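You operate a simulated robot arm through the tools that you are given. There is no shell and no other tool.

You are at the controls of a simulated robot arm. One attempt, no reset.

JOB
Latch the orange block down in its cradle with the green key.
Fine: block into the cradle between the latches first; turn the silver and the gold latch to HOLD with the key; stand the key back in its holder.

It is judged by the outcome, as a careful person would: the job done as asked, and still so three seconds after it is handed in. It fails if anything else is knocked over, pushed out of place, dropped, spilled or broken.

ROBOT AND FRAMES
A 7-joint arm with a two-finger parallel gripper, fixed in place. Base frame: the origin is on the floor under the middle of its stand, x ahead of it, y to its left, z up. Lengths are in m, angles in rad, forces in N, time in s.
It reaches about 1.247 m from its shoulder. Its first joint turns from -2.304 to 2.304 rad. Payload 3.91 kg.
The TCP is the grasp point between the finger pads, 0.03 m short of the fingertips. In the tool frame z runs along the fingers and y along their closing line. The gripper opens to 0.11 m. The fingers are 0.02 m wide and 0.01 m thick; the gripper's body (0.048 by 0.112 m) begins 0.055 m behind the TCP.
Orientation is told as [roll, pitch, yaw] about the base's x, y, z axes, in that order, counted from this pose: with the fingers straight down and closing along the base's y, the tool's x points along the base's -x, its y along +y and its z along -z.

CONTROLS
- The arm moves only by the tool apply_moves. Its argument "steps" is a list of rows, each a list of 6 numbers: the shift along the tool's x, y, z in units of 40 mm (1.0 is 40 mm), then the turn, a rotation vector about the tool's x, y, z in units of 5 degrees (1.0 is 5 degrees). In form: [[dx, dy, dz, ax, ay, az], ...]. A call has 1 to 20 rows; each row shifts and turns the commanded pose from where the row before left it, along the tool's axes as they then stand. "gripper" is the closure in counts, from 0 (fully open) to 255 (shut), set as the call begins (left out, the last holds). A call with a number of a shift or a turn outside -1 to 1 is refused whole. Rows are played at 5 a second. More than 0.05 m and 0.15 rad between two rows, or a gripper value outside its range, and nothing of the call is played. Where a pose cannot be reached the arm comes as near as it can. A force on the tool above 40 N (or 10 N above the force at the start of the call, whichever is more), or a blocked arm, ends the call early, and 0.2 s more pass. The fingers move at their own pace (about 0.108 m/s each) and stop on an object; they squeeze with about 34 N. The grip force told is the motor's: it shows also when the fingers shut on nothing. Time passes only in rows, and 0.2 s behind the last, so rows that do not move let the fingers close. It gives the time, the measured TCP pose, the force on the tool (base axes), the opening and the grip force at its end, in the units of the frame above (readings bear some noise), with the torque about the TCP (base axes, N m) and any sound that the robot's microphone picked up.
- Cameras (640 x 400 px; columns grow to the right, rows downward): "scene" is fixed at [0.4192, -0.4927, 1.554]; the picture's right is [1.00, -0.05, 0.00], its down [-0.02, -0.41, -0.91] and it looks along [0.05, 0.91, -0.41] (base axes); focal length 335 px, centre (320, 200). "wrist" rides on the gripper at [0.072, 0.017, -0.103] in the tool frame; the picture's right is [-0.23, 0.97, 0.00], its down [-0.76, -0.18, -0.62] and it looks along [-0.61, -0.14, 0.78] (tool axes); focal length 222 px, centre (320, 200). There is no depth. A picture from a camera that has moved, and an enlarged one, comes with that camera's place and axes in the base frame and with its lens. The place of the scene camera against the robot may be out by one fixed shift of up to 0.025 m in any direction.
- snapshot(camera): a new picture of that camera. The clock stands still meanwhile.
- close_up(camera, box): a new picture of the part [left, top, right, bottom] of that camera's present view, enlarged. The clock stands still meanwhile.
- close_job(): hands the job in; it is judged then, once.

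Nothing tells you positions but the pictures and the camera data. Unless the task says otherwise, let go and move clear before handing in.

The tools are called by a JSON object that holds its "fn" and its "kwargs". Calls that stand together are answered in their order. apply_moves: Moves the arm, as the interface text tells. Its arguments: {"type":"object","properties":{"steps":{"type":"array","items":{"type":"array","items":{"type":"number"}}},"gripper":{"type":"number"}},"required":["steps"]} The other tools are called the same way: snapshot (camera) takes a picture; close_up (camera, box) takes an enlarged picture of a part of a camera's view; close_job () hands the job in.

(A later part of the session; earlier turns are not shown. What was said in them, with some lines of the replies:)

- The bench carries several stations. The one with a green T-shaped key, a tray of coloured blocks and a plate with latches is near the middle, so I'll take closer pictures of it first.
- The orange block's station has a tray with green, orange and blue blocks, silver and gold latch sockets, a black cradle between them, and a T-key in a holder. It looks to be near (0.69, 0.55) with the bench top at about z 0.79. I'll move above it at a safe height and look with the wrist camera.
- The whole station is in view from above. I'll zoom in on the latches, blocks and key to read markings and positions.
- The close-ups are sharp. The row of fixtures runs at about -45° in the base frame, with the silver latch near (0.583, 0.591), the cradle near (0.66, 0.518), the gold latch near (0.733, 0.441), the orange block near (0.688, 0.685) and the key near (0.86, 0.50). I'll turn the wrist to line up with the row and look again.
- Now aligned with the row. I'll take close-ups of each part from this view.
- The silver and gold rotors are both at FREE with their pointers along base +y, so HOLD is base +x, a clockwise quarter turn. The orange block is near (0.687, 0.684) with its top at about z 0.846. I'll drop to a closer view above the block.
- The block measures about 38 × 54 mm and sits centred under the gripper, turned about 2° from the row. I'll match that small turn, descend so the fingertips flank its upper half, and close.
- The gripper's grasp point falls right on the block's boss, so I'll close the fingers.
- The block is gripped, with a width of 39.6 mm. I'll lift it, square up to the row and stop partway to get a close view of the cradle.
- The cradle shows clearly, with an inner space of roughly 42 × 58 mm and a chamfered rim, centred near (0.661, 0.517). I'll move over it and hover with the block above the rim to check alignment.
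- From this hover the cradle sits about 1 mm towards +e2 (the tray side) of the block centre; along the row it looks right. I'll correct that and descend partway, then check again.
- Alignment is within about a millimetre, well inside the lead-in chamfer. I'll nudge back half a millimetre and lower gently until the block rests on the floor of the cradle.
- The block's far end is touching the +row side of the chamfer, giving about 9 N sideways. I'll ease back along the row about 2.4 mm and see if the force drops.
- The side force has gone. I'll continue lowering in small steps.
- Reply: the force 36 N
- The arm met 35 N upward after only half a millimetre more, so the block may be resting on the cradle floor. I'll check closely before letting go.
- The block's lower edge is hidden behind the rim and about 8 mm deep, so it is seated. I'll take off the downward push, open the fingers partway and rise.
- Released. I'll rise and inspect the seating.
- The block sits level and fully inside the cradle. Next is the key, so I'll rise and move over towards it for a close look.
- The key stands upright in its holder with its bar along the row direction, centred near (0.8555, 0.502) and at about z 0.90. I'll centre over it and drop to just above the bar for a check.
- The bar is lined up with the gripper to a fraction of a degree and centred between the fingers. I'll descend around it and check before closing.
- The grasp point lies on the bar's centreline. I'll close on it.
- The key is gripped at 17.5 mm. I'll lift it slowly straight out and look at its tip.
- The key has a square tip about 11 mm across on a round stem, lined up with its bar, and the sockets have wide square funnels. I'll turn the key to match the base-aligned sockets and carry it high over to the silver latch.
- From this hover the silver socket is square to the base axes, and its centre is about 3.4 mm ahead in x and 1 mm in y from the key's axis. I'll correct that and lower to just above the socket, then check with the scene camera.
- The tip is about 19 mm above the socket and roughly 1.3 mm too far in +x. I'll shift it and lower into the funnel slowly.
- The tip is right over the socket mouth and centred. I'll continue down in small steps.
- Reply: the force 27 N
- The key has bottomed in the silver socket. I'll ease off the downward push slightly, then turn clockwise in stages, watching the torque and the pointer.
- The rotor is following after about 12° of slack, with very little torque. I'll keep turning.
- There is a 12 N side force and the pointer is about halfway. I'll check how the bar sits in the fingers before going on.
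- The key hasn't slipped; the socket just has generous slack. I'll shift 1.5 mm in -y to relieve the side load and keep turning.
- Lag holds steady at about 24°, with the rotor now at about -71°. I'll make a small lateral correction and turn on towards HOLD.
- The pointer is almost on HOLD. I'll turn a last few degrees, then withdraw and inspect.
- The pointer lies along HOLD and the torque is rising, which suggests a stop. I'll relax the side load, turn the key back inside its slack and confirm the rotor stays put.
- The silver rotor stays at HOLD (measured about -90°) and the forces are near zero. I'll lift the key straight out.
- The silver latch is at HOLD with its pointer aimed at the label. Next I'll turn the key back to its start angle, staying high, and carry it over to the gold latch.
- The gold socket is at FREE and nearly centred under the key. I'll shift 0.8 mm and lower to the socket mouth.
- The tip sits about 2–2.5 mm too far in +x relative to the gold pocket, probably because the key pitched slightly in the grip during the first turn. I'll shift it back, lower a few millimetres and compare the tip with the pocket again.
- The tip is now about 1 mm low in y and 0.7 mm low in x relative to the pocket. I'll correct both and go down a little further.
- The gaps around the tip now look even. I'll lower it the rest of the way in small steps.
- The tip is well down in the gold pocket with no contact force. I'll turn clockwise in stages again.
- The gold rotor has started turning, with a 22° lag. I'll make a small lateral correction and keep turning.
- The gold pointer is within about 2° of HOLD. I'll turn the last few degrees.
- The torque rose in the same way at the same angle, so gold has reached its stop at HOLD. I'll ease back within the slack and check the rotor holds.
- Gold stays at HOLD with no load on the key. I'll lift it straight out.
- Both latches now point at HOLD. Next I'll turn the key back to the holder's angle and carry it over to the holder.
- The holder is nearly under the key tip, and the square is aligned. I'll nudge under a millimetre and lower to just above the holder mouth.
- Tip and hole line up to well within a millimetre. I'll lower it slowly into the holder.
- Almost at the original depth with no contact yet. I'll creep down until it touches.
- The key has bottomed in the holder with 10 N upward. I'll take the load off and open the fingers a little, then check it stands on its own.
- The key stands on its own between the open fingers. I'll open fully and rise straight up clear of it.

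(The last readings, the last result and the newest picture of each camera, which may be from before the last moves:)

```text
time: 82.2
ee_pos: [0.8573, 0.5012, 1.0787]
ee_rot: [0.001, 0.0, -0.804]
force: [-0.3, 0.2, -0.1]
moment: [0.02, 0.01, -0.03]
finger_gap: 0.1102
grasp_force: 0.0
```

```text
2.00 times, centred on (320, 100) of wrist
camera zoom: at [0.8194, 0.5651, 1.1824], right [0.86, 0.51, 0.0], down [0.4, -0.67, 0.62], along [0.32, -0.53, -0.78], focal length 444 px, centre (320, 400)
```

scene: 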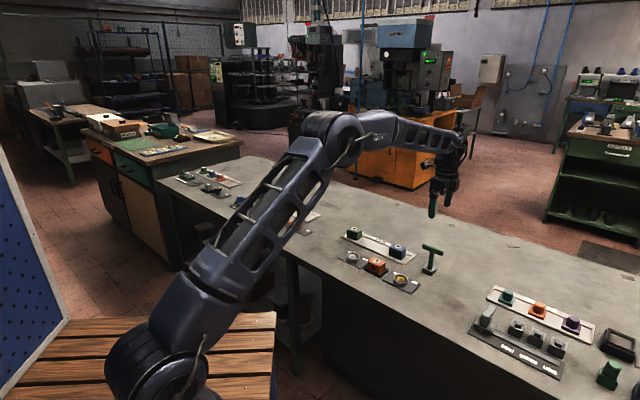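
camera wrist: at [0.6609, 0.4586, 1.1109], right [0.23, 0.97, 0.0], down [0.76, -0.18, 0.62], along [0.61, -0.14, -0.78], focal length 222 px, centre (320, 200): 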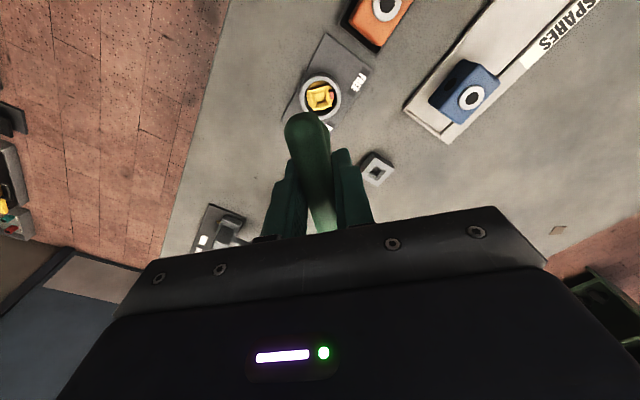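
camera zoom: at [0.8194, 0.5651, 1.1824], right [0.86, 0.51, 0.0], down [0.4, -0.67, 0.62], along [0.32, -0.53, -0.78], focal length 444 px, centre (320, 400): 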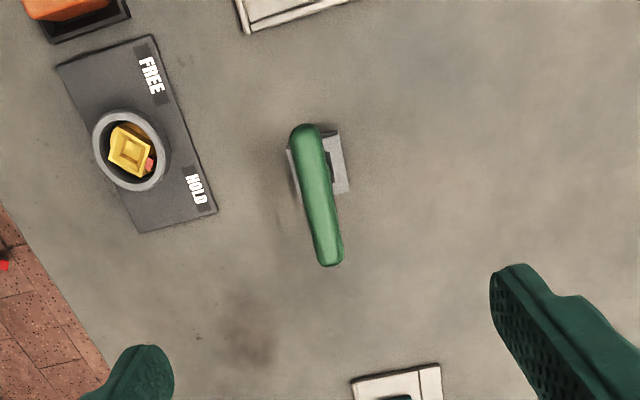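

Everything appears in place: block in the cradle, both pointers at HOLD, key in its holder. I'll take final detailed checks before handing in.

{"fn": "close_up", "kwargs": {"camera": "scene", "box": [335, 240, 425, 295]}}

{"fn": "close_up", "kwargs": {"camera": "scene", "box": [410, 235, 455, 280]}}

{"fn": "close_up", "kwargs": {"camera": "scene", "box": [338, 246, 368, 266]}}

{"fn": "close_up", "kwargs": {"camera": "scene", "box": [385, 268, 415, 290]}}

```text
7.11 times, centred on (380, 268) of scene
camera zoom: at [0.4192, -0.4927, 1.554], right [1.0, -0.05, 0.0], down [-0.02, -0.41, -0.91], along [0.05, 0.91, -0.41], focal length 2382 px, centre (-107, -280)
```

zoom: 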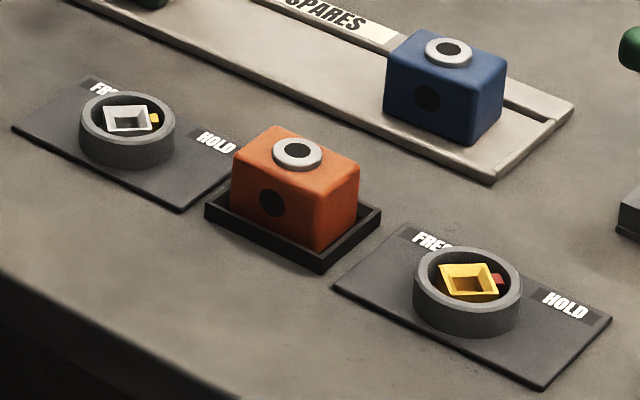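

```text
8.89 times, centred on (432, 258) of scene
camera zoom: at [0.4192, -0.4927, 1.554], right [1.0, -0.05, 0.0], down [-0.02, -0.41, -0.91], along [0.05, 0.91, -0.41], focal length 2978 px, centre (-680, -311)
```

zoom: 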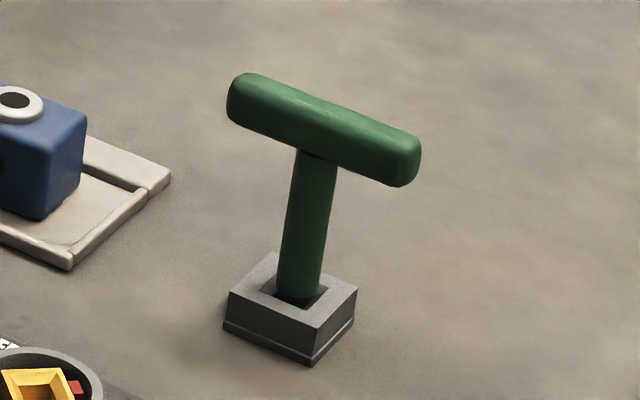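

```text
16.00 times, centred on (353, 256) of scene
camera zoom: at [0.4192, -0.4927, 1.554], right [1.0, -0.05, 0.0], down [-0.02, -0.41, -0.91], along [0.05, 0.91, -0.41], focal length 5359 px, centre (-208, -696)
```

zoom: 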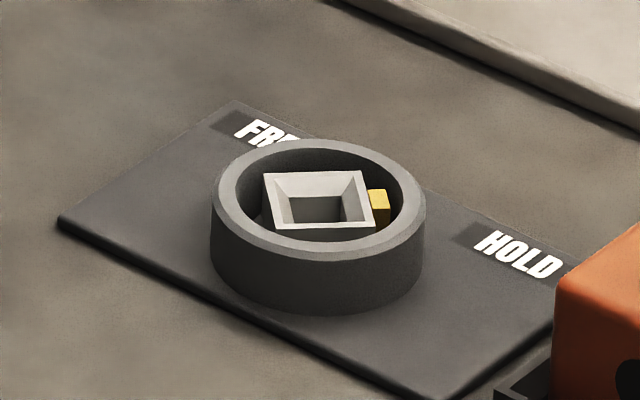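

```text
16.00 times, centred on (400, 279) of scene
camera zoom: at [0.4192, -0.4927, 1.554], right [1.0, -0.05, 0.0], down [-0.02, -0.41, -0.91], along [0.05, 0.91, -0.41], focal length 5359 px, centre (-960, -1064)
```

zoom: 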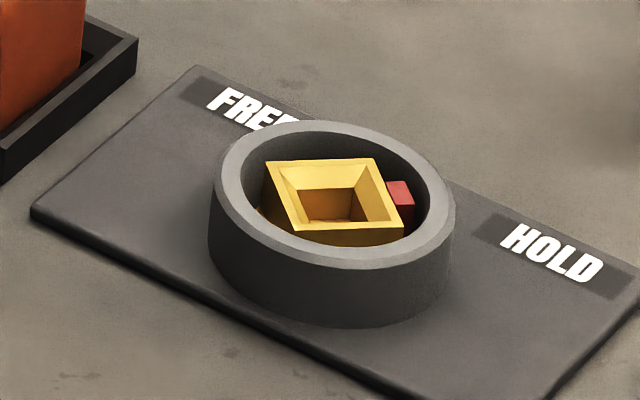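

The orange block is seated in the cradle, the silver and gold pointers are both on HOLD, and the key is back upright in its holder. The gripper is open and clear and nothing else has moved, so I'm handing the job in.

{"fn": "close_job", "kwargs": {}}

```text
The job is handed in.
```

The orange block is latched down in its cradle, and the job is handed in. I checked each part in the final close-ups:

- **Block:** it went into the cradle first and sits level and fully inside the rim.
- **Latches:** the silver and gold pointers are both on HOLD. Each stayed there after I eased the key back and lifted it out.
- **Key:** it is standing upright in its holder, at the same angle it started at.
- **Everything else:** the green and blue blocks, the tray and the plates looked undisturbed. The gripper is open and clear above the bench.
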